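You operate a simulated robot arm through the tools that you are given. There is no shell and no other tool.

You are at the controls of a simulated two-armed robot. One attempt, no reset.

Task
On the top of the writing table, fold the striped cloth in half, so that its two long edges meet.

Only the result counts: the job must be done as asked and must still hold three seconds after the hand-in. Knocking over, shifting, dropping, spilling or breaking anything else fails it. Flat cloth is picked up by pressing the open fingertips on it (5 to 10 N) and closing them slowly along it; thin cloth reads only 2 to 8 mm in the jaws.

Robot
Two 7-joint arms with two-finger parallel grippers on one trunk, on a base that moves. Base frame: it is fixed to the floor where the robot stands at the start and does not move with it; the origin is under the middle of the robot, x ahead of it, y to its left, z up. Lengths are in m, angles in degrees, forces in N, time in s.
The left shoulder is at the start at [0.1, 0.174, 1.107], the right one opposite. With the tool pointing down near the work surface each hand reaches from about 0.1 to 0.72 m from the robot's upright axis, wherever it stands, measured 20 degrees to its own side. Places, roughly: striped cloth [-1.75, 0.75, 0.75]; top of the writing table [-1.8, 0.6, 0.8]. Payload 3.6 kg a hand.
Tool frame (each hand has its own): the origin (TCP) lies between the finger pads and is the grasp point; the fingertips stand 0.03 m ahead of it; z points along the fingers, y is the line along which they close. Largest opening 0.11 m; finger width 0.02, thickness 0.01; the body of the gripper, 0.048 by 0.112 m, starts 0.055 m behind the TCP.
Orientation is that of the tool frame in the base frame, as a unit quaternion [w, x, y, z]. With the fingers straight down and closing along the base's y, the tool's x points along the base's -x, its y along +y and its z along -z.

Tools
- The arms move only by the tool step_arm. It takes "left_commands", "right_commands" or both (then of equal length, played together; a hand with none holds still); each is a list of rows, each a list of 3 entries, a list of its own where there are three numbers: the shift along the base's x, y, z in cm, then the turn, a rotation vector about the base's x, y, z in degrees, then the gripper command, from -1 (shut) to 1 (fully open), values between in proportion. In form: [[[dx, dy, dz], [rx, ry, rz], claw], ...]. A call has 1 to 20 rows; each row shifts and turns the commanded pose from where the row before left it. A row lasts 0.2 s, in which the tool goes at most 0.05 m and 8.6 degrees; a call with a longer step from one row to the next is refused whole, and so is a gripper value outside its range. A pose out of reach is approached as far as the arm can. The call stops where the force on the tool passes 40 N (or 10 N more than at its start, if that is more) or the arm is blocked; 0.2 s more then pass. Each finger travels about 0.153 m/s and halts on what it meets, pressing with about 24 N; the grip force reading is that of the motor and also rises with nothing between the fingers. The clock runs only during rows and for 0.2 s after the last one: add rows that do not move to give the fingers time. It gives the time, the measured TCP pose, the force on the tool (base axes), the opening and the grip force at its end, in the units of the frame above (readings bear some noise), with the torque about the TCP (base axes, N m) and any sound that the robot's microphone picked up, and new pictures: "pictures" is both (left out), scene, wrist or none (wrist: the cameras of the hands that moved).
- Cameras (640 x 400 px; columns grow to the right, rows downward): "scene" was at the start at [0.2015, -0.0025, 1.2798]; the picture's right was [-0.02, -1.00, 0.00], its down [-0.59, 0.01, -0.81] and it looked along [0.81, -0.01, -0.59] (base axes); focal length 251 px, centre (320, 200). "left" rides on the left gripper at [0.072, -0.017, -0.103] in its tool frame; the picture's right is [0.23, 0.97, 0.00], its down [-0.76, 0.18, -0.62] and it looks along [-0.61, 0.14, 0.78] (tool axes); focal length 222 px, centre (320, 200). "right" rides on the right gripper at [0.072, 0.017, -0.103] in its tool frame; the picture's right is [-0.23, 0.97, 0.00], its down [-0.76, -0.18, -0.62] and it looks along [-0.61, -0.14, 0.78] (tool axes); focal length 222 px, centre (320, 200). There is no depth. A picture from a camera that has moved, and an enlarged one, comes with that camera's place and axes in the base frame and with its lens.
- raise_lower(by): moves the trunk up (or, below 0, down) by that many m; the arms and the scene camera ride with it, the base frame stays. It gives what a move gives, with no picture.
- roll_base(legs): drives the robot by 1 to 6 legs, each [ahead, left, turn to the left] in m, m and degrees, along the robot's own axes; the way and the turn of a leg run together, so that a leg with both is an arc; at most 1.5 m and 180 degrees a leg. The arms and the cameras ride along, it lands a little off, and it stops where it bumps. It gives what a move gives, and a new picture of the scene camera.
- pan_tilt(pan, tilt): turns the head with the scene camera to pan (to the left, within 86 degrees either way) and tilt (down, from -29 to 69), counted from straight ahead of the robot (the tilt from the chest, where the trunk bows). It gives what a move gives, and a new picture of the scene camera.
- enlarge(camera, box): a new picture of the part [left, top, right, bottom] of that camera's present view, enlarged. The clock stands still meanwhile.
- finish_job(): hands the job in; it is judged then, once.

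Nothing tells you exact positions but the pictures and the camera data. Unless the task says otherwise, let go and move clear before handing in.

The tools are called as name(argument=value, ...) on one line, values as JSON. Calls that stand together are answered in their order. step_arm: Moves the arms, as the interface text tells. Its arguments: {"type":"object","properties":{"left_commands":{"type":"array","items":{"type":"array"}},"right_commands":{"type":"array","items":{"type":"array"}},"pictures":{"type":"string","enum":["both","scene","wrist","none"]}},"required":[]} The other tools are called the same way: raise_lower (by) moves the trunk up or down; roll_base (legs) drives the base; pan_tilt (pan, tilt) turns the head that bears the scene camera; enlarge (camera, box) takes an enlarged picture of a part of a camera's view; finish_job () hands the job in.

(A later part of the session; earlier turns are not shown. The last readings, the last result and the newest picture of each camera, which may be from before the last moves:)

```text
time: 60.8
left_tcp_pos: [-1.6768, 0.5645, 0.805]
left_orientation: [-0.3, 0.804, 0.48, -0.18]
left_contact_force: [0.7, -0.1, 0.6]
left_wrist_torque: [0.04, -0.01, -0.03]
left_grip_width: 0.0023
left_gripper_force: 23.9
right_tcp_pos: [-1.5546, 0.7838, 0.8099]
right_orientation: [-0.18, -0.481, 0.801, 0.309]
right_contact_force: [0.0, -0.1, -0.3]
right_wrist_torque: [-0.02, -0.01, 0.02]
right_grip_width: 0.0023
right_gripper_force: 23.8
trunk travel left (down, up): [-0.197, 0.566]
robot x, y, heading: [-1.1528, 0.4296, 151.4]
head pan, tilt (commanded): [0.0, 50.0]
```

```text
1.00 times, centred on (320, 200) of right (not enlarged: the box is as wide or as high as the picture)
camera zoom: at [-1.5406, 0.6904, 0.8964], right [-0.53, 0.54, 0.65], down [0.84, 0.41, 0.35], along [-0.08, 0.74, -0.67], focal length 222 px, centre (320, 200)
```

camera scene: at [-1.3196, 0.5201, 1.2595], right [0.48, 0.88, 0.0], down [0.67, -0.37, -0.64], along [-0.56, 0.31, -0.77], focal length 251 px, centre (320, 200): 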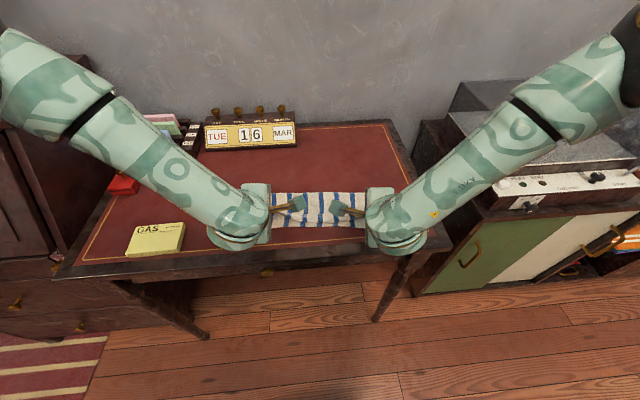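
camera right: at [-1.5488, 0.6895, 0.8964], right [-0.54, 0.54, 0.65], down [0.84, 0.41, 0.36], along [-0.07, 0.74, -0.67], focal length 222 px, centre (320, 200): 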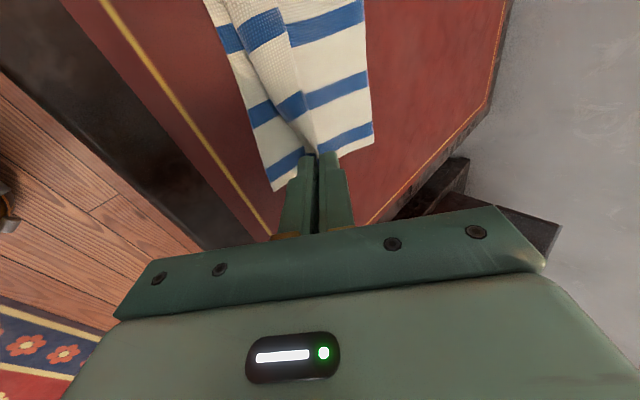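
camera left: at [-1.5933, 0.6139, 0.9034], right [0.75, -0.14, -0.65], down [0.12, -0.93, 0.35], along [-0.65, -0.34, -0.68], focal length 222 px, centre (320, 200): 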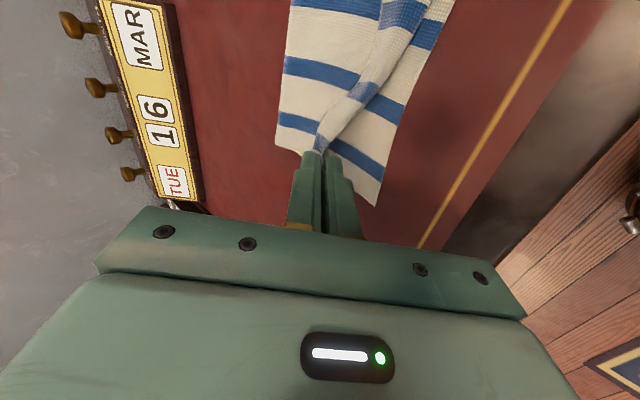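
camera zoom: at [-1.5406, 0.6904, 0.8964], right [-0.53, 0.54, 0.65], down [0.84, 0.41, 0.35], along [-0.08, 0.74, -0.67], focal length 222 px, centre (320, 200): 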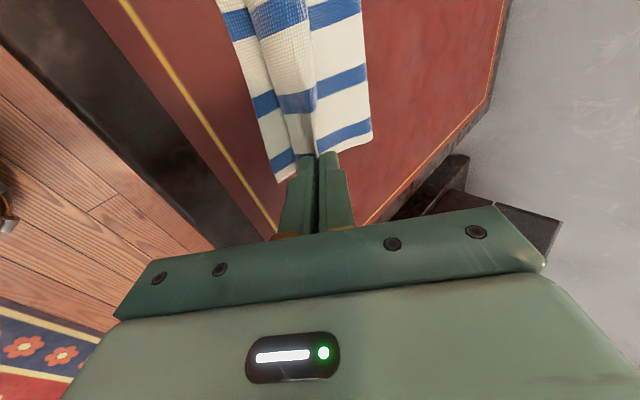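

The flap now lies over the bottom half, with the held edge about 2 cm up and slightly inside the near edge. I lower the trunk a bit more to lay it down.

raise_lower(by=-0.009)

enlarge(camera="left", box=[220, 60, 460, 210])

enlarge(camera="right", box=[200, 60, 440, 210])

enlarge(camera="scene", box=[254, 180, 382, 260])

```text
time: 61.4
left_tcp_pos: [-1.6748, 0.5642, 0.7957]
left_orientation: [-0.299, 0.804, 0.481, -0.179]
left_contact_force: [0.4, 0.0, 1.2]
left_wrist_torque: [0.03, -0.03, -0.01]
left_grip_width: 0.0021
left_gripper_force: 23.6
right_tcp_pos: [-1.5545, 0.7833, 0.7996]
right_orientation: [-0.18, -0.48, 0.801, 0.31]
right_contact_force: [0.6, -0.5, 0.3]
right_wrist_torque: [-0.04, -0.04, 0.05]
right_grip_width: 0.0025
right_gripper_force: 24.0
trunk travel left (down, up): [-0.188, 0.575]
robot x, y, heading: [-1.1544, 0.4313, 151.8]
head pan, tilt (commanded): [0.0, 50.0]
```

```text
2.67 times, centred on (340, 135) of left
camera zoom: at [-1.5927, 0.602, 0.8847], right [0.76, -0.15, -0.64], down [0.12, -0.93, 0.36], along [-0.64, -0.35, -0.68], focal length 592 px, centre (267, 373)
```

zoom: 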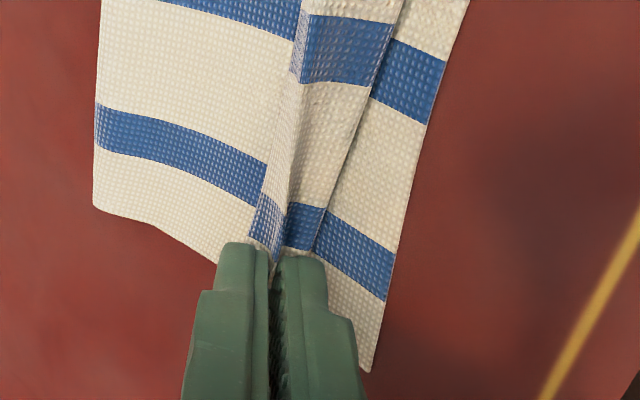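

```text
2.67 times, centred on (320, 135) of right
camera zoom: at [-1.5409, 0.6906, 0.887], right [-0.53, 0.54, 0.65], down [0.84, 0.41, 0.35], along [-0.08, 0.74, -0.67], focal length 592 px, centre (320, 373)
```

zoom: 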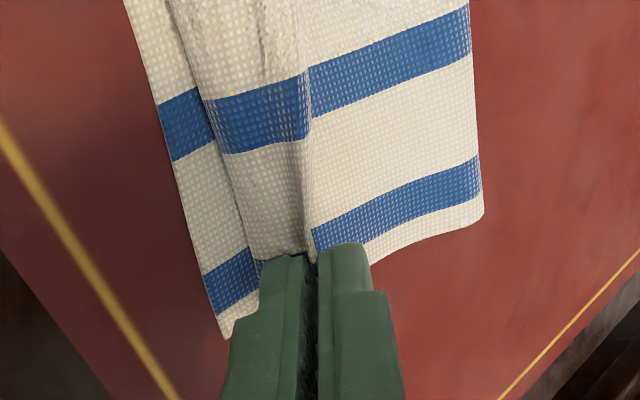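

```text
5.00 times, centred on (318, 220) of scene
camera zoom: at [-1.3364, 0.5292, 1.221], right [0.48, 0.88, 0.0], down [0.67, -0.37, -0.64], along [-0.56, 0.31, -0.77], focal length 1256 px, centre (330, 100)
```

zoom: 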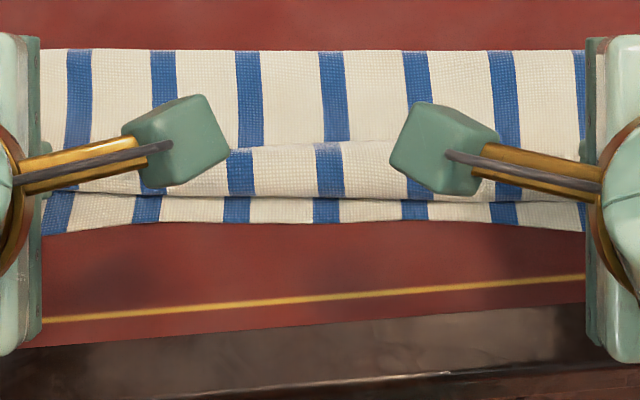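

The flap is down but has about 1.5–2 cm of slack curled under the fingers, and the fold line sits at s≈0.545 instead of ≈0.553. I lift back up over the fold and will come down again along a tauter arc.

step_arm(left_commands=[[[-0.703, 0.382, 1.4], [0, 0, 0], -1], [[-0.703, 0.382, 1.4], [0, 0, 0], -1], [[-0.703, 0.382, 1.4], [0, 0, 0], -1], [[-1.055, 0.573, 0.8], [0, 0, 0], -1], [[-1.055, 0.573, 0.8], [0, 0, 0], -1], [[-1.055, 0.573, 0.8], [0, 0, 0], -1], [[-1.099, 0.597, 0.2], [0, 0, 0], -1], [[-1.099, 0.597, 0.2], [0, 0, 0], -1], [[-1.099, 0.597, 0.2], [0, 0, 0], -1], [[-1.099, 0.597, 0.2], [0, 0, 0], -1], [[0, 0, 0], [0, 0, 0], -1]], right_commands=[[[-0.703, 0.382, 1.2], [0, 0, 0], -1], [[-0.703, 0.382, 1.2], [0, 0, 0], -1], [[-0.703, 0.382, 1.4], [0, 0, 0], -1], [[-1.055, 0.573, 0.8], [0, 0, 0], -1], [[-1.055, 0.573, 0.8], [0, 0, 0], -1], [[-1.055, 0.573, 0.8], [0, 0, 0], -1], [[-1.099, 0.597, 0.2], [0, 0, 0], -1], [[-1.099, 0.597, 0.2], [0, 0, 0], -1], [[-1.099, 0.597, 0.2], [0, 0, 0], -1], [[-1.099, 0.597, 0.2], [0, 0, 0], -1], [[0, 0, 0], [0, 0, 0], -1]], pictures="scene")

enlarge(camera="scene", box=[224, 150, 416, 270])

enlarge(camera="left", box=[0, 0, 640, 400])

```text
time: 63.8
left_tcp_pos: [-1.774, 0.6157, 0.8686]
left_orientation: [-0.298, 0.804, 0.482, -0.18]
left_contact_force: [-0.2, 0.1, 0.1]
left_wrist_torque: [0.0, -0.04, -0.01]
left_grip_width: 0.0024
left_gripper_force: 23.6
right_tcp_pos: [-1.6498, 0.8346, 0.8712]
right_orientation: [-0.18, -0.48, 0.801, 0.309]
right_contact_force: [-0.3, -0.4, 0.0]
right_wrist_torque: [-0.01, -0.02, -0.01]
right_grip_width: 0.0022
right_gripper_force: 23.6
trunk travel left (down, up): [-0.188, 0.575]
robot x, y, heading: [-1.1512, 0.4282, 151.6]
head pan, tilt (commanded): [0.0, 50.0]
camera scene: at [-1.3368, 0.5295, 1.2209], right [0.48, 0.88, 0.0], down [0.67, -0.37, -0.64], along [-0.56, 0.31, -0.77], focal length 251 px, centre (320, 200)
```

scene: 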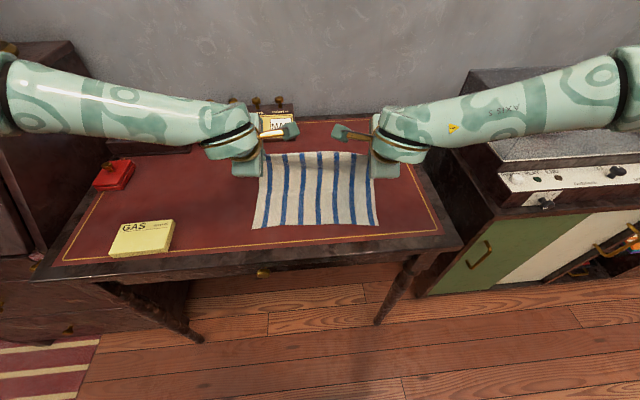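

```text
3.33 times, centred on (320, 210) of scene
camera zoom: at [-1.3368, 0.5295, 1.2209], right [0.48, 0.88, 0.0], down [0.67, -0.37, -0.64], along [-0.56, 0.31, -0.77], focal length 837 px, centre (320, 167)
```

zoom: 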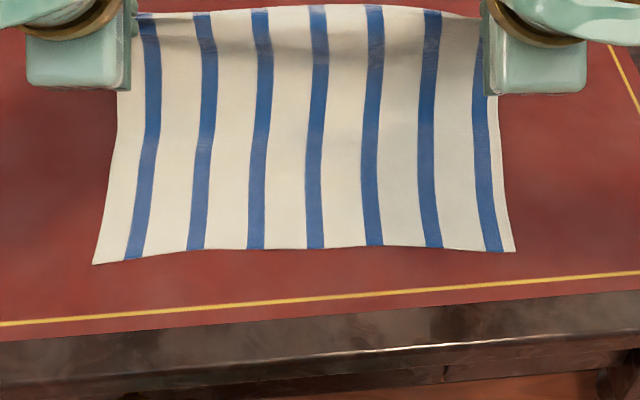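

```text
1.00 times, centred on (320, 200) of left (not enlarged: the box is as wide or as high as the picture)
camera zoom: at [-1.6896, 0.6533, 0.9581], right [0.76, -0.15, -0.64], down [0.12, -0.93, 0.36], along [-0.64, -0.35, -0.68], focal length 222 px, centre (320, 200)
```

zoom: 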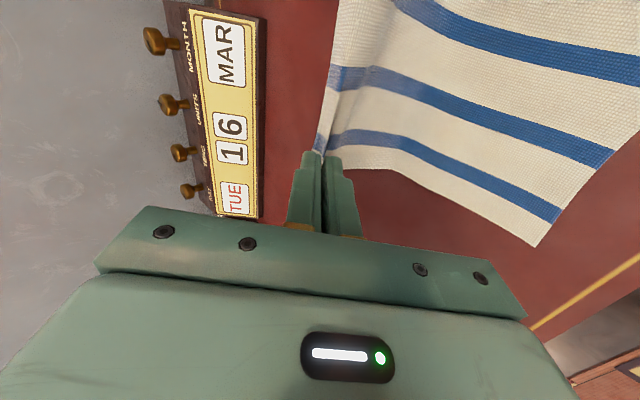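

The cloth is cleanly reopened. The near edge runs from s≈0.434 (left) to 0.444 (right). Now I swing down along a taut arc of radius ≈0.089 m about the fold line.

step_arm(left_commands=[[[1.186, -0.644, 0.3], [0, 0, 0], -1], [[1.186, -0.644, 0.3], [0, 0, 0], -1], [[1.011, -0.549, -0.15], [0, 0, 0], -1], [[1.011, -0.549, -0.15], [0, 0, 0], -1], [[0.945, -0.513, -0.45], [0, 0, 0], -1], [[0.945, -0.513, -0.45], [0, 0, 0], -1], [[0.813, -0.441, -0.7], [0, 0, 0], -1], [[0.813, -0.441, -0.7], [0, 0, 0], -1], [[0, 0, 0], [0, 0, 0], -1]], right_commands=[[[0.527, -0.286, 0.15], [0, 0, 0], -1], [[0.527, -0.286, 0.15], [0, 0, 0], -1], [[1.011, -0.549, -0.15], [0, 0, 0], -1], [[1.011, -0.549, -0.15], [0, 0, 0], -1], [[0.945, -0.513, -0.45], [0, 0, 0], -1], [[0.945, -0.513, -0.45], [0, 0, 0], -1], [[0.813, -0.441, -0.7], [0, 0, 0], -1], [[0.813, -0.441, -0.7], [0, 0, 0], -1], [[0, 0, 0], [0, 0, 0], -1]], pictures="scene")

enlarge(camera="scene", box=[224, 150, 416, 270])

enlarge(camera="left", box=[160, 0, 480, 200])

enlarge(camera="right", box=[160, 0, 480, 200])

```text
time: 65.8
left_tcp_pos: [-1.6955, 0.5743, 0.8485]
left_orientation: [-0.298, 0.804, 0.481, -0.18]
left_contact_force: [0.5, 1.3, -0.6]
left_wrist_torque: [0.02, -0.02, -0.01]
left_grip_width: 0.0023
left_gripper_force: 23.7
right_tcp_pos: [-1.5859, 0.7997, 0.8474]
right_orientation: [-0.18, -0.48, 0.801, 0.309]
right_contact_force: [-0.5, -0.5, 0.3]
right_wrist_torque: [-0.05, -0.02, 0.01]
right_grip_width: 0.0021
right_gripper_force: 24.4
trunk travel left (down, up): [-0.188, 0.575]
robot x, y, heading: [-1.154, 0.4269, 151.4]
head pan, tilt (commanded): [0.0, 50.0]
camera scene: at [-1.337, 0.5295, 1.2208], right [0.48, 0.88, 0.0], down [0.67, -0.37, -0.64], along [-0.56, 0.31, -0.77], focal length 251 px, centre (320, 200)
```

scene: 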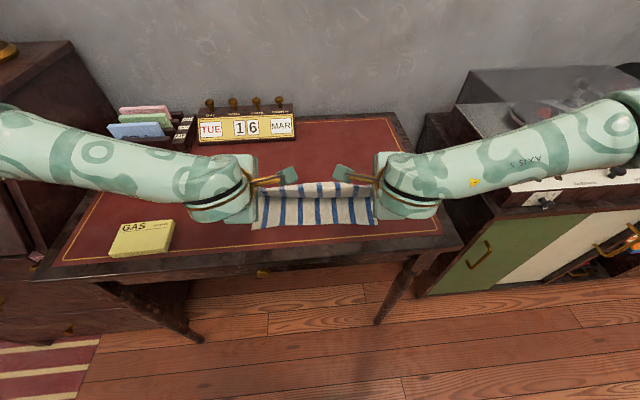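

```text
3.33 times, centred on (320, 210) of scene
camera zoom: at [-1.337, 0.5295, 1.2208], right [0.48, 0.88, 0.0], down [0.67, -0.37, -0.64], along [-0.56, 0.31, -0.77], focal length 837 px, centre (320, 167)
```

zoom: 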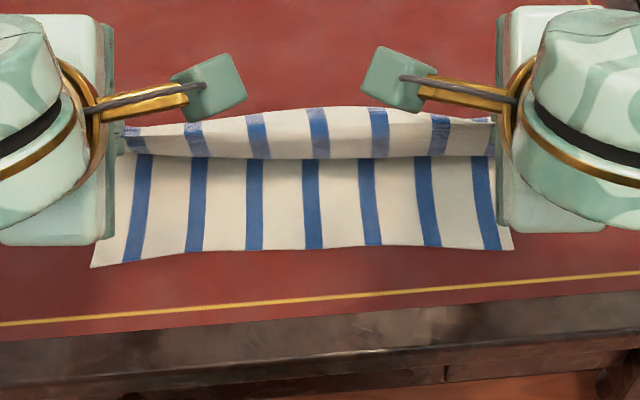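

```text
2.00 times, centred on (320, 100) of left
camera zoom: at [-1.6117, 0.6116, 0.9372], right [0.76, -0.15, -0.64], down [0.12, -0.93, 0.36], along [-0.64, -0.35, -0.68], focal length 444 px, centre (320, 400)
```

zoom: 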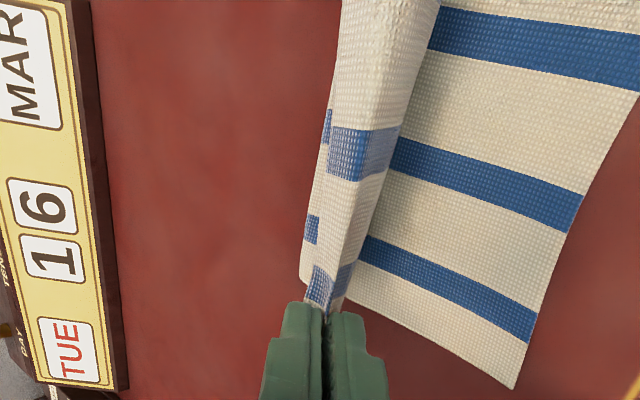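

```text
2.00 times, centred on (320, 100) of right
camera zoom: at [-1.5718, 0.707, 0.934], right [-0.53, 0.54, 0.65], down [0.84, 0.41, 0.35], along [-0.08, 0.74, -0.67], focal length 444 px, centre (320, 400)
```

zoom: 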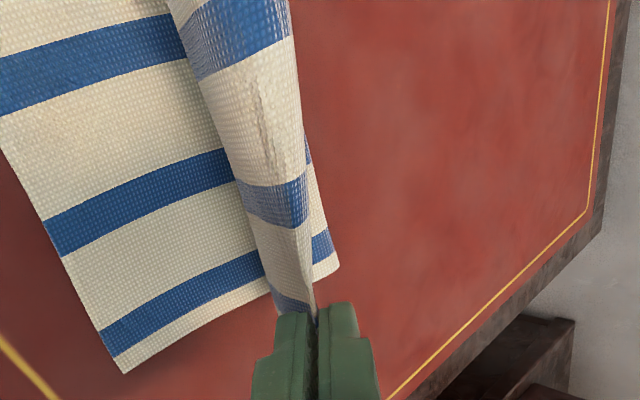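

The flap is coming over evenly with only a small bulge. I continue down the arc to lay the edge near the near edge.

step_arm(left_commands=[[[0.659, -0.358, -0.925], [0, 0, 0], -1], [[0.659, -0.358, -0.925], [0, 0, 0], -1], [[0.395, -0.215, -1.075], [0, 0, 0], -1], [[0.395, -0.215, -1.075], [0, 0, 0], -1], [[0.3, -0.163, -0.6], [0, 0, 0], -1], [[0.3, -0.163, -0.3], [0, 0, 0], -1], [[0, 0, 0], [0, 0, 0], -1]], right_commands=[[[0.659, -0.358, -0.925], [0, 0, 0], -1], [[0.659, -0.358, -0.925], [0, 0, 0], -1], [[0.395, -0.215, -1.075], [0, 0, 0], -1], [[0.395, -0.215, -1.075], [0, 0, 0], -1], [[0.3, -0.163, -0.6], [0, 0, 0], -1], [[0.3, -0.163, -0.3], [0, 0, 0], -1], [[0, 0, 0], [0, 0, 0], -1]], pictures="scene")

enlarge(camera="scene", box=[254, 180, 382, 260])

enlarge(camera="left", box=[200, 30, 460, 192])

enlarge(camera="right", box=[180, 30, 440, 192])

```text
time: 67.4
left_tcp_pos: [-1.6657, 0.5601, 0.8009]
left_orientation: [-0.296, 0.805, 0.482, -0.18]
left_contact_force: [-0.8, 0.5, -0.4]
left_wrist_torque: [-0.02, 0.02, -0.02]
left_grip_width: 0.0027
left_gripper_force: 25.0
right_tcp_pos: [-1.5577, 0.7844, 0.7979]
right_orientation: [-0.179, -0.48, 0.801, 0.309]
right_contact_force: [-0.5, 0.2, 0.2]
right_wrist_torque: [0.0, -0.02, 0.03]
right_grip_width: 0.0021
right_gripper_force: 23.5
trunk travel left (down, up): [-0.188, 0.575]
robot x, y, heading: [-1.1536, 0.4336, 151.4]
head pan, tilt (commanded): [0.0, 50.0]
camera scene: at [-1.337, 0.5296, 1.2208], right [0.48, 0.88, 0.0], down [0.67, -0.37, -0.64], along [-0.56, 0.31, -0.77], focal length 251 px, centre (320, 200)
```

scene: 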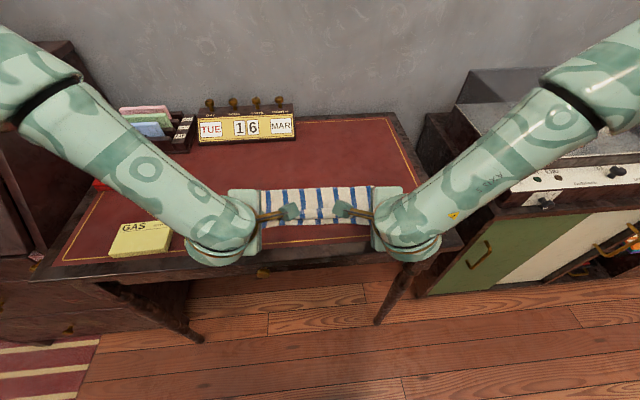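

```text
5.00 times, centred on (318, 220) of scene
camera zoom: at [-1.337, 0.5296, 1.2208], right [0.48, 0.88, 0.0], down [0.67, -0.37, -0.64], along [-0.56, 0.31, -0.77], focal length 1256 px, centre (330, 100)
```

zoom: 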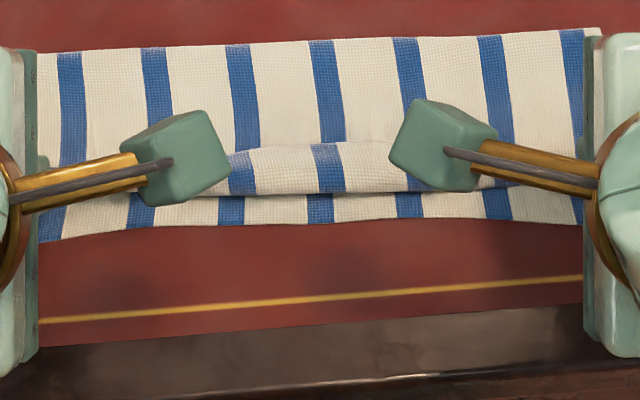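

```text
2.46 times, centred on (330, 111) of left
camera zoom: at [-1.5831, 0.5983, 0.8889], right [0.76, -0.15, -0.63], down [0.12, -0.93, 0.36], along [-0.64, -0.35, -0.68], focal length 547 px, centre (295, 419)
```

zoom: 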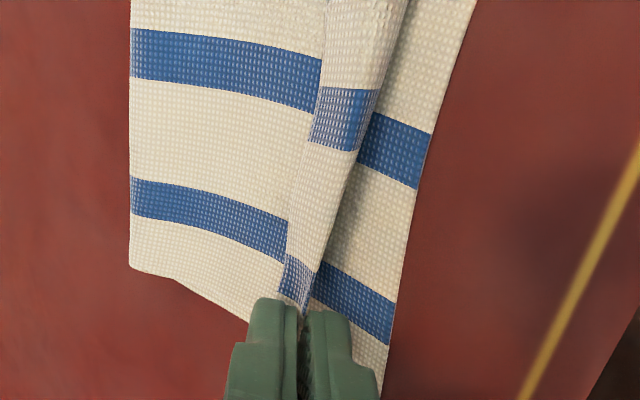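

```text
2.46 times, centred on (310, 111) of right
camera zoom: at [-1.5447, 0.6927, 0.8835], right [-0.53, 0.54, 0.65], down [0.84, 0.41, 0.35], along [-0.08, 0.74, -0.67], focal length 547 px, centre (345, 419)
```

zoom: 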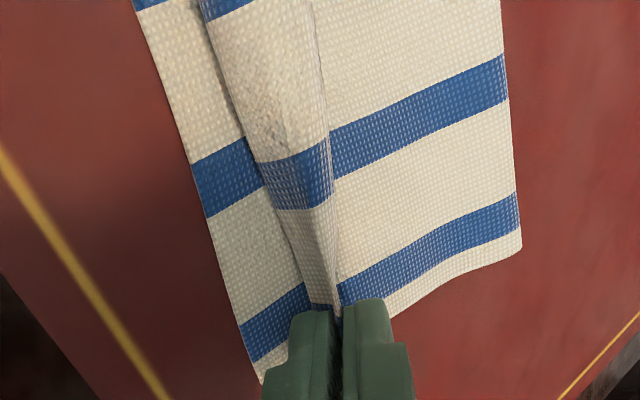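

The right half folded right on target (fold at s≈0.56), but the left fold point is about 9 mm short, because the left was pulled too taut. I lift back once more and redo the arc with a smaller left radius.

step_arm(left_commands=[[[-0.703, 0.382, 1.3], [0, 0, 0], -1], [[-0.703, 0.382, 1.3], [0, 0, 0], -1], [[-0.703, 0.382, 1.3], [0, 0, 0], -1], [[-1.142, 0.62, 0.7], [0, 0, 0], -1], [[-1.142, 0.62, 0.7], [0, 0, 0], -1], [[-1.142, 0.62, 0.7], [0, 0, 0], -1], [[-1.246, 0.677, 0.135], [0, 0, 0], -1], [[-1.246, 0.677, 0.135], [0, 0, 0], -1], [[-1.246, 0.677, 0.135], [0, 0, 0], -1], [[-1.246, 0.677, 0.135], [0, 0, 0], -1], [[0, 0, 0], [0, 0, 0], -1], [[0, 0, 0], [0, 0, 0], -1]], right_commands=[[[-0.703, 0.382, 1.45], [0, 0, 0], -1], [[-0.703, 0.382, 1.45], [0, 0, 0], -1], [[-0.703, 0.382, 1.45], [0, 0, 0], -1], [[-1.142, 0.62, 0.85], [0, 0, 0], -1], [[-1.142, 0.62, 0.85], [0, 0, 0], -1], [[-1.142, 0.62, 0.85], [0, 0, 0], -1], [[-1.156, 0.628, 0.11], [0, 0, 0], -1], [[-1.156, 0.628, 0.11], [0, 0, 0], -1], [[-1.156, 0.628, 0.11], [0, 0, 0], -1], [[-1.156, 0.628, 0.11], [0, 0, 0], -1], [[0, 0, 0], [0, 0, 0], -1], [[0, 0, 0], [0, 0, 0], -1]], pictures="scene")

enlarge(camera="scene", box=[224, 150, 416, 270])

```text
time: 70.0
left_tcp_pos: [-1.7726, 0.6177, 0.8656]
left_orientation: [-0.298, 0.804, 0.482, -0.179]
left_contact_force: [-0.4, 0.1, -1.1]
left_wrist_torque: [-0.03, -0.06, -0.01]
left_grip_width: 0.0022
left_gripper_force: 23.8
right_tcp_pos: [-1.6598, 0.842, 0.8727]
right_orientation: [-0.18, -0.48, 0.801, 0.309]
right_contact_force: [0.0, -0.3, -0.6]
right_wrist_torque: [-0.01, -0.02, 0.0]
right_grip_width: 0.0022
right_gripper_force: 23.7
trunk travel left (down, up): [-0.188, 0.575]
robot x, y, heading: [-1.147, 0.433, 151.5]
head pan, tilt (commanded): [0.0, 50.0]
camera scene: at [-1.3371, 0.5296, 1.2208], right [0.48, 0.88, 0.0], down [0.67, -0.37, -0.64], along [-0.56, 0.31, -0.77], focal length 251 px, centre (320, 200)
```

scene: 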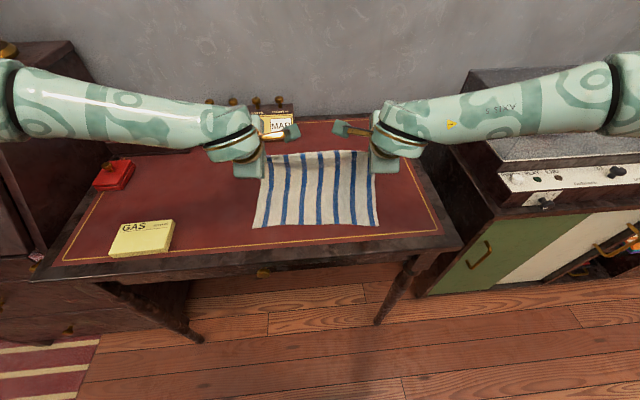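

```text
3.33 times, centred on (320, 210) of scene
camera zoom: at [-1.3371, 0.5296, 1.2208], right [0.48, 0.88, 0.0], down [0.67, -0.37, -0.64], along [-0.56, 0.31, -0.77], focal length 837 px, centre (320, 167)
```

zoom: 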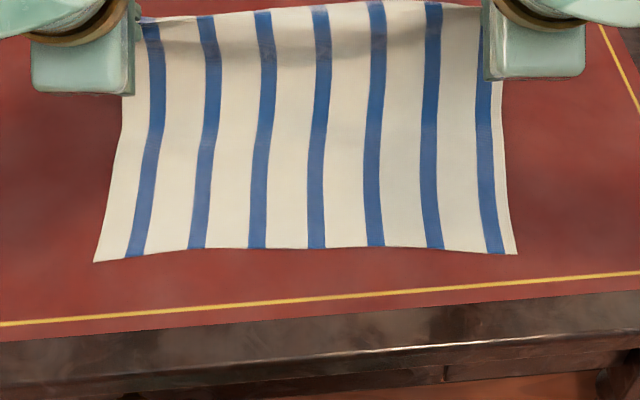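

The near edge is still in place (s≈0.436 left, 0.442 right). I fold again along the adjusted arcs.

step_arm(left_commands=[[[1.035, -0.679, 0.185], [0, 0, 0], -1], [[1.035, -0.679, 0.185], [0, 0, 0], -1], [[0.953, -0.518, -0.145], [0, 0, 0], -1], [[0.953, -0.518, -0.145], [0, 0, 0], -1], [[0.892, -0.484, -0.42], [0, 0, 0], -1], [[0.892, -0.484, -0.42], [0, 0, 0], -1], [[0.765, -0.415, -0.665], [0, 0, 0], -1], [[0.765, -0.415, -0.665], [0, 0, 0], -1], [[0.584, -0.317, -0.87], [0, 0, 0], -1], [[0.584, -0.317, -0.87], [0, 0, 0], -1], [[0.369, -0.2, -1.015], [0, 0, 0], -1], [[0.369, -0.2, -1.015], [0, 0, 0], -1], [[0.185, -0.1, -0.9], [0, 0, 0], -1], [[0, 0, 0], [0, 0, 0], -1]], right_commands=[[[1.173, -0.637, 0.03], [0, 0, 0], -1], [[1.173, -0.637, 0.03], [0, 0, 0], -1], [[1.002, -0.544, -0.15], [0, 0, 0], -1], [[1.002, -0.544, -0.15], [0, 0, 0], -1], [[0.932, -0.506, -0.44], [0, 0, 0], -1], [[0.932, -0.506, -0.44], [0, 0, 0], -1], [[0.8, -0.434, -0.7], [0, 0, 0], -1], [[0.8, -0.434, -0.7], [0, 0, 0], -1], [[0.615, -0.334, -0.91], [0, 0, 0], -1], [[0.615, -0.334, -0.91], [0, 0, 0], -1], [[0.387, -0.21, -1.06], [0, 0, 0], -1], [[0.387, -0.21, -1.06], [0, 0, 0], -1], [[0.185, -0.1, -1.0], [0, 0, 0], -1], [[0, 0, 0], [0, 0, 0], -1]], pictures="scene")

enlarge(camera="scene", box=[254, 180, 382, 260])

enlarge(camera="left", box=[200, 30, 460, 192])

enlarge(camera="right", box=[180, 30, 440, 192])

```text
time: 73.0
left_tcp_pos: [-1.6791, 0.5645, 0.7966]
left_orientation: [-0.298, 0.804, 0.482, -0.179]
left_contact_force: [0.3, 0.9, -0.3]
left_wrist_torque: [-0.03, -0.05, -0.03]
left_grip_width: 0.0022
left_gripper_force: 23.9
right_tcp_pos: [-1.5599, 0.7852, 0.7975]
right_orientation: [-0.18, -0.48, 0.801, 0.309]
right_contact_force: [-0.2, -0.7, -0.7]
right_wrist_torque: [-0.04, -0.02, 0.05]
right_grip_width: 0.0022
right_gripper_force: 23.7
trunk travel left (down, up): [-0.188, 0.575]
robot x, y, heading: [-1.153, 0.427, 151.6]
head pan, tilt (commanded): [0.0, 50.0]
camera scene: at [-1.337, 0.5295, 1.2208], right [0.48, 0.88, 0.0], down [0.67, -0.37, -0.64], along [-0.56, 0.31, -0.77], focal length 251 px, centre (320, 200)
```

scene: 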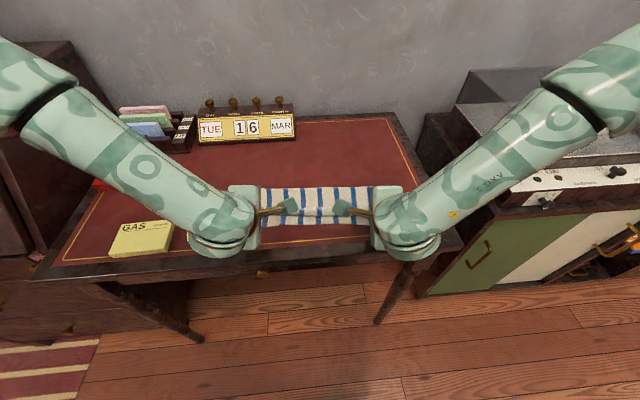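

```text
5.00 times, centred on (318, 220) of scene
camera zoom: at [-1.337, 0.5295, 1.2208], right [0.48, 0.88, 0.0], down [0.67, -0.37, -0.64], along [-0.56, 0.31, -0.77], focal length 1256 px, centre (330, 100)
```

zoom: 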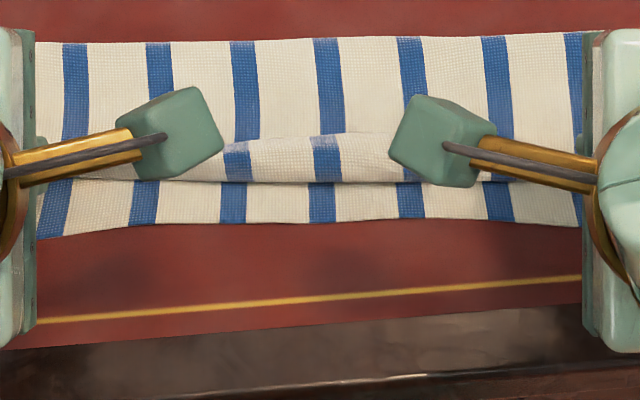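

```text
2.46 times, centred on (330, 111) of left
camera zoom: at [-1.5959, 0.6014, 0.8856], right [0.76, -0.15, -0.64], down [0.12, -0.93, 0.36], along [-0.64, -0.35, -0.68], focal length 547 px, centre (295, 419)
```

zoom: 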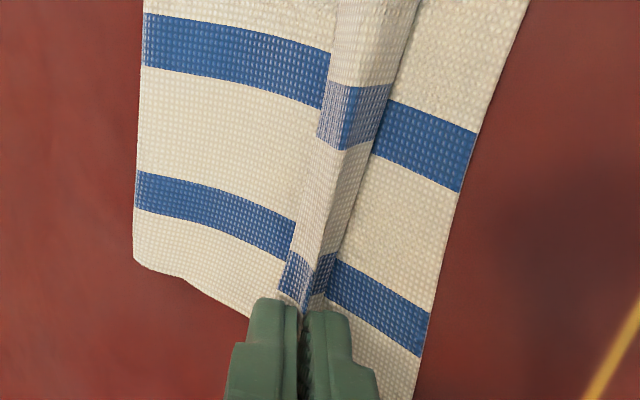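

```text
2.46 times, centred on (310, 111) of right
camera zoom: at [-1.5464, 0.6934, 0.8835], right [-0.53, 0.54, 0.65], down [0.84, 0.41, 0.35], along [-0.08, 0.74, -0.67], focal length 547 px, centre (345, 419)
```

zoom: 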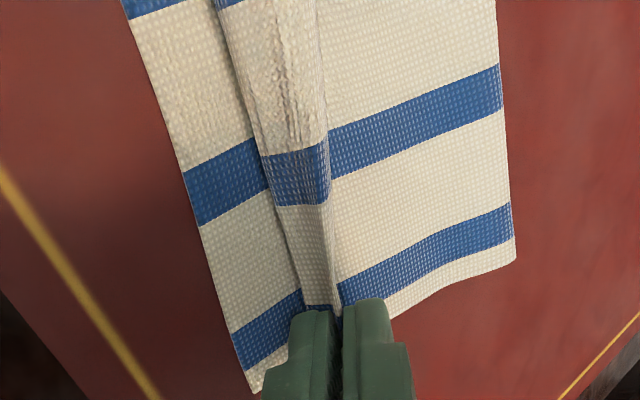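

The fold is now even: bottom half ≈0.112 m deep on both sides, with the fold line parallel to the near edge. I draw the last slack out toward me and set the edge down a few millimetres.

step_arm(left_commands=[[[0.3, -0.163, 0], [0, 0, 0], -1], [[0.3, -0.163, 0], [0, 0, 0], -1], [[0.28, -0.152, -0.1], [0, 0, 0], -1], [[0, 0, -0.2], [0, 0, 0], -1], [[0, 0, 0], [0, 0, 0], -1]], right_commands=[[[0.26, -0.14, 0], [0, 0, 0], -1], [[0.26, -0.14, 0], [0, 0, 0], -1], [[0.23, -0.126, -0.1], [0, 0, 0], -1], [[0, 0, -0.2], [0, 0, 0], -1], [[0, 0, 0], [0, 0, 0], -1]], pictures="none")

enlarge(camera="scene", box=[254, 180, 382, 260])

enlarge(camera="left", box=[200, 30, 460, 192])

enlarge(camera="right", box=[180, 30, 440, 192])

```text
time: 74.2
left_tcp_pos: [-1.6695, 0.5621, 0.7959]
left_orientation: [-0.295, 0.805, 0.482, -0.18]
left_contact_force: [-0.2, 0.2, 0.0]
left_wrist_torque: [-0.01, 0.0, 0.02]
left_grip_width: 0.0024
left_gripper_force: 23.5
left hand out of reach, approached as far as the arm can: row 4
right_tcp_pos: [-1.5536, 0.7821, 0.7942]
right_orientation: [-0.177, -0.48, 0.802, 0.308]
right_contact_force: [0.6, -0.4, 0.7]
right_wrist_torque: [0.03, -0.04, 0.02]
right_grip_width: 0.0022
right_gripper_force: 24.2
trunk travel left (down, up): [-0.188, 0.575]
robot x, y, heading: [-1.1511, 0.4264, 151.3]
head pan, tilt (commanded): [0.0, 50.0]
```

```text
5.00 times, centred on (318, 220) of scene
camera zoom: at [-1.3369, 0.5295, 1.2208], right [0.48, 0.88, 0.0], down [0.67, -0.37, -0.64], along [-0.56, 0.31, -0.77], focal length 1256 px, centre (330, 100)
```

zoom: 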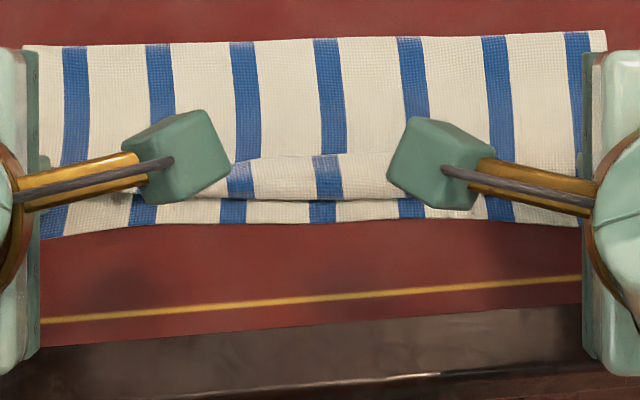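

```text
2.46 times, centred on (330, 111) of left
camera zoom: at [-1.5862, 0.5994, 0.8851], right [0.76, -0.15, -0.63], down [0.12, -0.92, 0.36], along [-0.64, -0.35, -0.68], focal length 547 px, centre (295, 419)
```

zoom: 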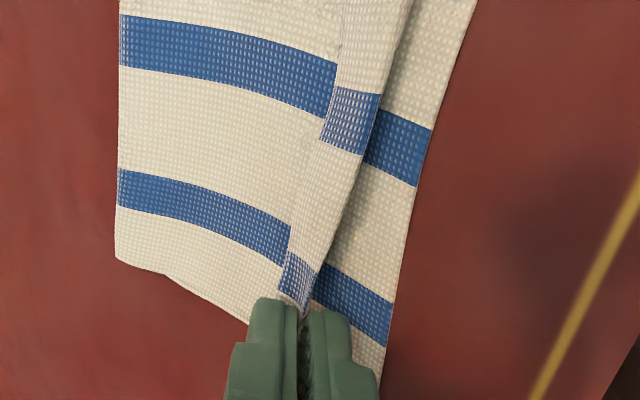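

```text
2.46 times, centred on (310, 111) of right
camera zoom: at [-1.5403, 0.6892, 0.8809], right [-0.53, 0.54, 0.65], down [0.84, 0.41, 0.36], along [-0.07, 0.74, -0.67], focal length 547 px, centre (345, 419)
```

zoom: 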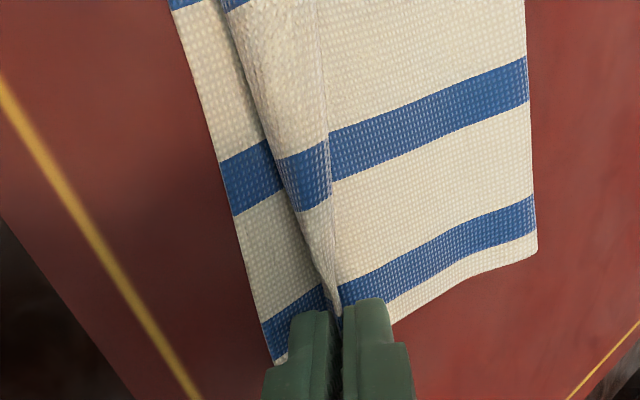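

The held edge is now at s≈0.460, ready to be let go. I open the jaws slowly to about 1.2 cm and look.

step_arm(left_commands=[[[0, 0, 0], [0, 0, 0], -0.97], [[0, 0, 0], [0, 0, 0], -0.94], [[0, 0, 0], [0, 0, 0], -0.9], [[0, 0, 0], [0, 0, 0], -0.86], [[0, 0, 0], [0, 0, 0], -0.82], [[0, 0, 0], [0, 0, 0], -0.78], [[0, 0, 0], [0, 0, 0], -0.78]], right_commands=[[[0, 0, 0], [0, 0, 0], -0.97], [[0, 0, 0], [0, 0, 0], -0.94], [[0, 0, 0], [0, 0, 0], -0.9], [[0, 0, 0], [0, 0, 0], -0.86], [[0, 0, 0], [0, 0, 0], -0.82], [[0, 0, 0], [0, 0, 0], -0.78], [[0, 0, 0], [0, 0, 0], -0.78]], pictures="none")

enlarge(camera="scene", box=[254, 180, 382, 260])

enlarge(camera="left", box=[200, 30, 460, 192])

enlarge(camera="right", box=[180, 30, 440, 192])

```text
time: 75.8
left_tcp_pos: [-1.6688, 0.5619, 0.7963]
left_orientation: [-0.295, 0.805, 0.482, -0.18]
left_contact_force: [0.2, -0.9, 0.3]
left_wrist_torque: [0.02, -0.04, 0.02]
left_grip_width: 0.0125
left_gripper_force: 0.2
right_tcp_pos: [-1.5536, 0.7813, 0.7958]
right_orientation: [-0.178, -0.48, 0.801, 0.309]
right_contact_force: [0.6, 0.9, 2.9]
right_wrist_torque: [0.05, 0.08, -0.02]
right_grip_width: 0.0111
right_gripper_force: 0.1
trunk travel left (down, up): [-0.188, 0.575]
robot x, y, heading: [-1.1526, 0.4253, 151.5]
head pan, tilt (commanded): [0.0, 50.0]
```

```text
5.00 times, centred on (318, 220) of scene
camera zoom: at [-1.3369, 0.5294, 1.2209], right [0.48, 0.88, 0.0], down [0.67, -0.37, -0.64], along [-0.56, 0.31, -0.77], focal length 1256 px, centre (330, 100)
```

zoom: 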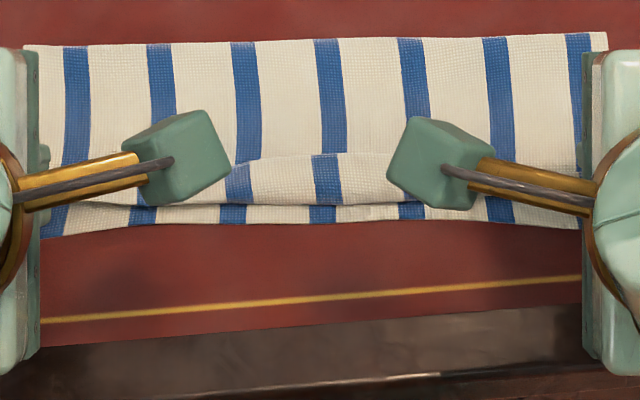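

```text
2.46 times, centred on (330, 111) of left
camera zoom: at [-1.5861, 0.5994, 0.8852], right [0.76, -0.15, -0.63], down [0.12, -0.92, 0.36], along [-0.64, -0.35, -0.68], focal length 547 px, centre (295, 419)
```

zoom: 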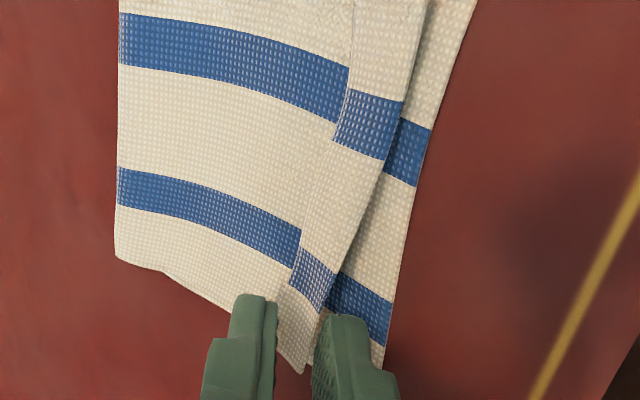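

```text
2.46 times, centred on (310, 111) of right
camera zoom: at [-1.5403, 0.6891, 0.8811], right [-0.53, 0.54, 0.65], down [0.84, 0.41, 0.36], along [-0.07, 0.74, -0.67], focal length 547 px, centre (345, 419)
```

zoom: 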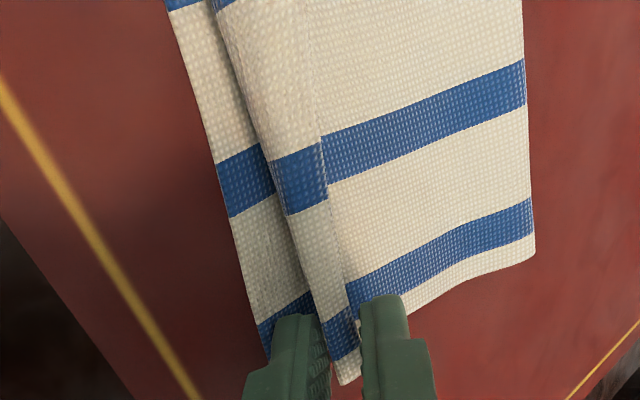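

The edge is released, but a roughly 2 cm hem along it lies folded back on top of the flap. I withdraw the hands along the finger direction and take a clear look.

step_arm(left_commands=[[[0.47, -0.255, 0.594], [0, 0, 0], -0.7], [[0.47, -0.255, 0.594], [0, 0, 0], -0.6], [[0.47, -0.255, 0.594], [0, 0, 0], -0.5], [[0.47, -0.255, 0.594], [0, 0, 0], -0.45], [[0, 0, 1.5], [0, 0, 0], -0.45], [[0, 0, 1.5], [0, 0, 0], -0.45], [[-0.48, -0.88, 1.5], [0, 0, 0], -0.45], [[-0.95, -1.76, 1.5], [0, 0, 0], -0.45], [[-0.95, -1.76, 0], [0, 0, 0], -0.45], [[-0.95, -1.76, 0], [0, 0, 0], -0.45], [[-0.95, -1.76, 0], [0, 0, 0], -0.45], [[-0.95, -1.76, 0], [0, 0, 0], -0.45]], right_commands=[[[0.47, -0.255, 0.594], [0, 0, 0], -0.7], [[0.47, -0.255, 0.594], [0, 0, 0], -0.6], [[0.47, -0.255, 0.594], [0, 0, 0], -0.5], [[0.47, -0.255, 0.594], [0, 0, 0], -0.45], [[0, 0, 1.5], [0, 0, 0], -0.45], [[0, 0, 1.5], [0, 0, 0], -0.45], [[0.48, 0.88, 1.5], [0, 0, 0], -0.45], [[0.95, 1.76, 1.5], [0, 0, 0], -0.45], [[0.95, 1.76, 0], [0, 0, 0], -0.45], [[0.95, 1.76, 0], [0, 0, 0], -0.45], [[0.95, 1.76, 0], [0, 0, 0], -0.45], [[0.95, 1.76, 0], [0, 0, 0], -0.45]], pictures="scene")

enlarge(camera="scene", box=[240, 175, 400, 275])

```text
time: 78.4
left_tcp_pos: [-1.7024, 0.4539, 0.882]
left_orientation: [-0.298, 0.805, 0.481, -0.18]
left_contact_force: [0.6, -0.3, -0.8]
left_wrist_torque: [0.03, 0.0, -0.05]
left_grip_width: 0.0304
left_gripper_force: 0.1
right_tcp_pos: [-1.4809, 0.8702, 0.8792]
right_orientation: [-0.18, -0.481, 0.8, 0.31]
right_contact_force: [0.2, -0.3, 0.5]
right_wrist_torque: [0.02, 0.02, -0.04]
right_grip_width: 0.0303
right_gripper_force: 0.0
trunk travel left (down, up): [-0.188, 0.575]
robot x, y, heading: [-1.1512, 0.428, 151.4]
head pan, tilt (commanded): [0.0, 50.0]
camera scene: at [-1.3365, 0.5292, 1.221], right [0.48, 0.88, 0.0], down [0.67, -0.37, -0.64], along [-0.56, 0.31, -0.77], focal length 251 px, centre (320, 200)
```

scene: 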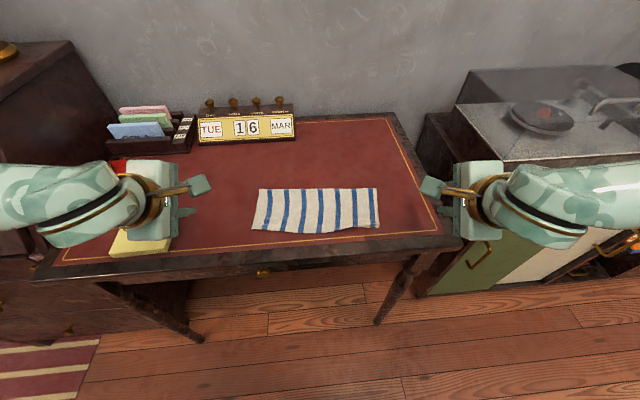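

```text
4.00 times, centred on (320, 225) of scene
camera zoom: at [-1.3365, 0.5292, 1.221], right [0.48, 0.88, 0.0], down [0.67, -0.37, -0.64], along [-0.56, 0.31, -0.77], focal length 1004 px, centre (320, 100)
```

zoom: 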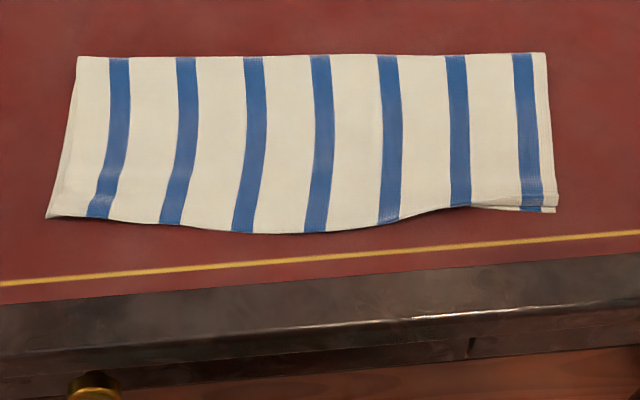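

The hem unfolded by itself as the hands withdrew, and the cloth now lies folded with its long edges nearly together. I zoom in on the corners and the edge to judge the match.

enlarge(camera="scene", box=[244, 205, 308, 245])

enlarge(camera="scene", box=[330, 205, 394, 245])

enlarge(camera="left", box=[0, 0, 640, 400])

enlarge(camera="right", box=[0, 0, 640, 400])

```text
10.00 times, centred on (276, 225) of scene
camera zoom: at [-1.3365, 0.5292, 1.221], right [0.48, 0.88, 0.0], down [0.67, -0.37, -0.64], along [-0.56, 0.31, -0.77], focal length 2511 px, centre (760, -50)
```

zoom: 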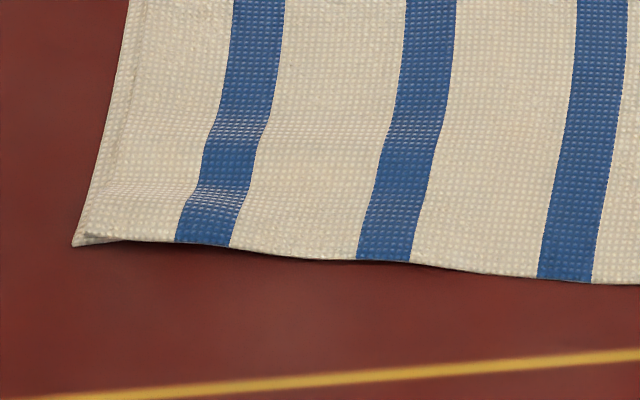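

```text
10.00 times, centred on (362, 225) of scene
camera zoom: at [-1.3365, 0.5292, 1.221], right [0.48, 0.88, 0.0], down [0.67, -0.37, -0.64], along [-0.56, 0.31, -0.77], focal length 2511 px, centre (-100, -50)
```

zoom: 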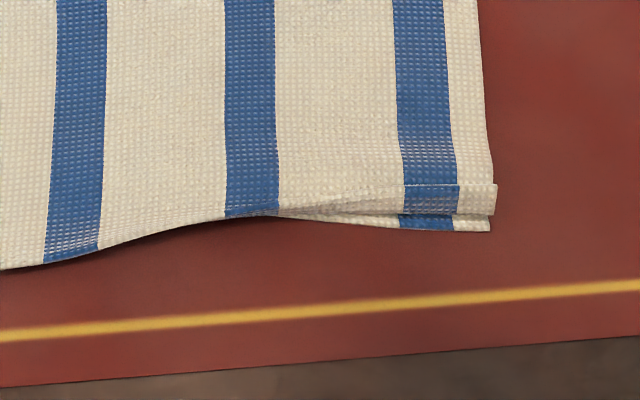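

```text
1.00 times, centred on (320, 200) of left (not enlarged: the box is as wide or as high as the picture)
camera zoom: at [-1.6179, 0.491, 0.9708], right [0.76, -0.15, -0.64], down [0.12, -0.93, 0.36], along [-0.64, -0.35, -0.68], focal length 222 px, centre (320, 200)
```

zoom: 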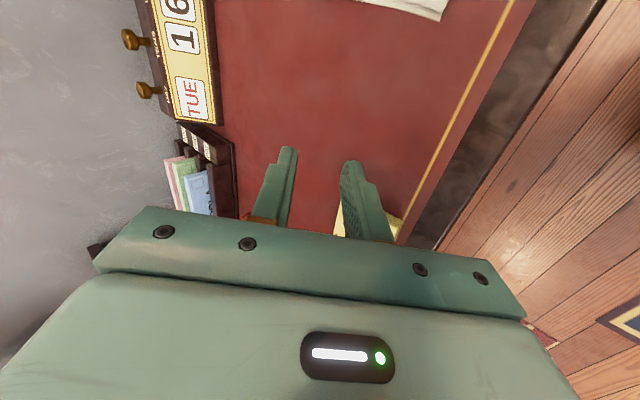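

```text
1.00 times, centred on (320, 200) of right (not enlarged: the box is as wide or as high as the picture)
camera zoom: at [-1.4666, 0.7776, 0.9659], right [-0.53, 0.54, 0.65], down [0.84, 0.41, 0.35], along [-0.08, 0.74, -0.67], focal length 222 px, centre (320, 200)
```

zoom: 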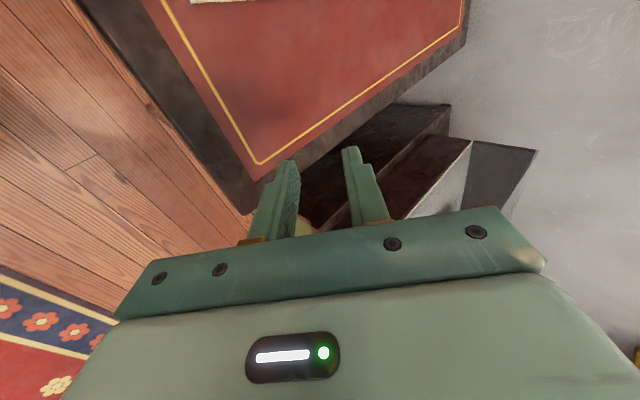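

The corners look close to meeting, while the middle of the top edge seems to overshoot the bottom edge somewhat. I look closer at the middle and at the whole from another tilt.

pan_tilt(pan=0, tilt=62)

enlarge(camera="scene", box=[230, 110, 410, 222])

enlarge(camera="scene", box=[275, 160, 355, 210])

```text
time: 79.1
left_tcp_pos: [-1.702, 0.4547, 0.8821]
left_orientation: [-0.298, 0.805, 0.481, -0.179]
left_contact_force: [0.6, -0.2, 0.1]
left_wrist_torque: [0.0, -0.01, -0.03]
left_grip_width: 0.0302
left_gripper_force: 0.1
right_tcp_pos: [-1.4808, 0.8709, 0.8796]
right_orientation: [-0.18, -0.479, 0.801, 0.31]
right_contact_force: [0.7, -0.7, 0.0]
right_wrist_torque: [-0.05, -0.01, -0.02]
right_grip_width: 0.0302
right_gripper_force: 0.0
trunk travel left (down, up): [-0.188, 0.575]
robot x, y, heading: [-1.1487, 0.433, 151.6]
head pan, tilt (commanded): [0.0, 62.0]
camera scene: at [-1.3257, 0.5234, 1.2061], right [0.48, 0.88, 0.0], down [0.78, -0.42, -0.47], along [-0.41, 0.22, -0.88], focal length 251 px, centre (320, 200)
```

scene: 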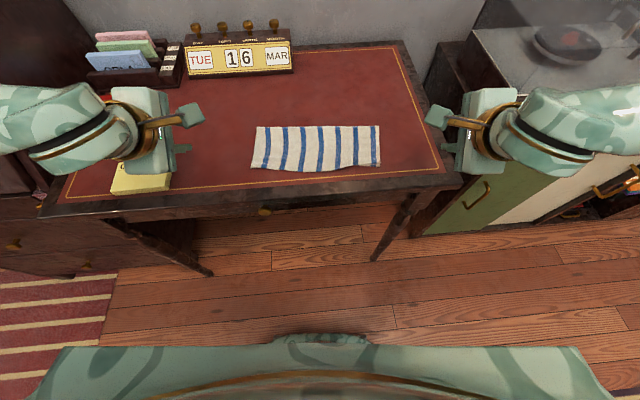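

```text
3.56 times, centred on (320, 166) of scene
camera zoom: at [-1.3257, 0.5234, 1.2061], right [0.48, 0.88, 0.0], down [0.78, -0.42, -0.47], along [-0.41, 0.22, -0.88], focal length 893 px, centre (320, 321)
```

zoom: 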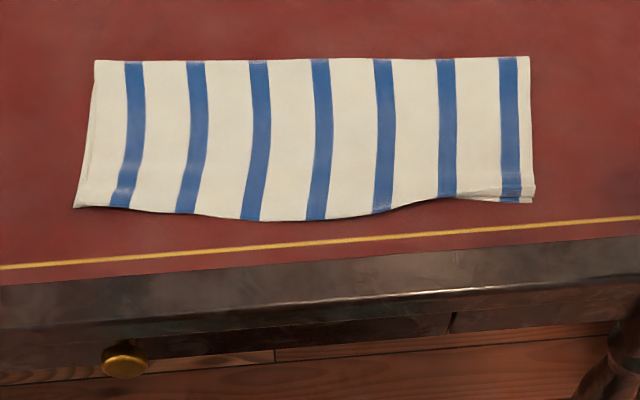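

```text
8.00 times, centred on (315, 185) of scene
camera zoom: at [-1.3257, 0.5234, 1.2061], right [0.48, 0.88, 0.0], down [0.78, -0.42, -0.47], along [-0.41, 0.22, -0.88], focal length 2009 px, centre (360, 320)
```

zoom: 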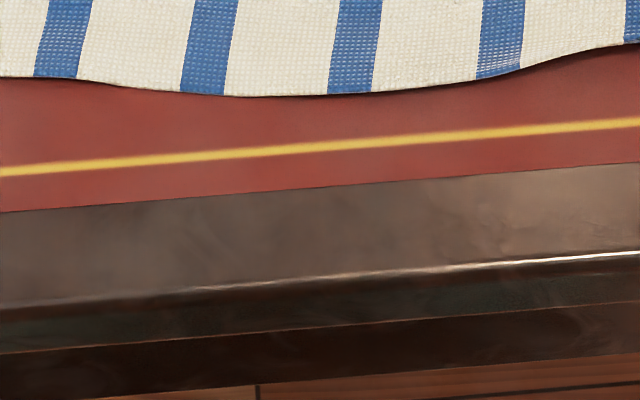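

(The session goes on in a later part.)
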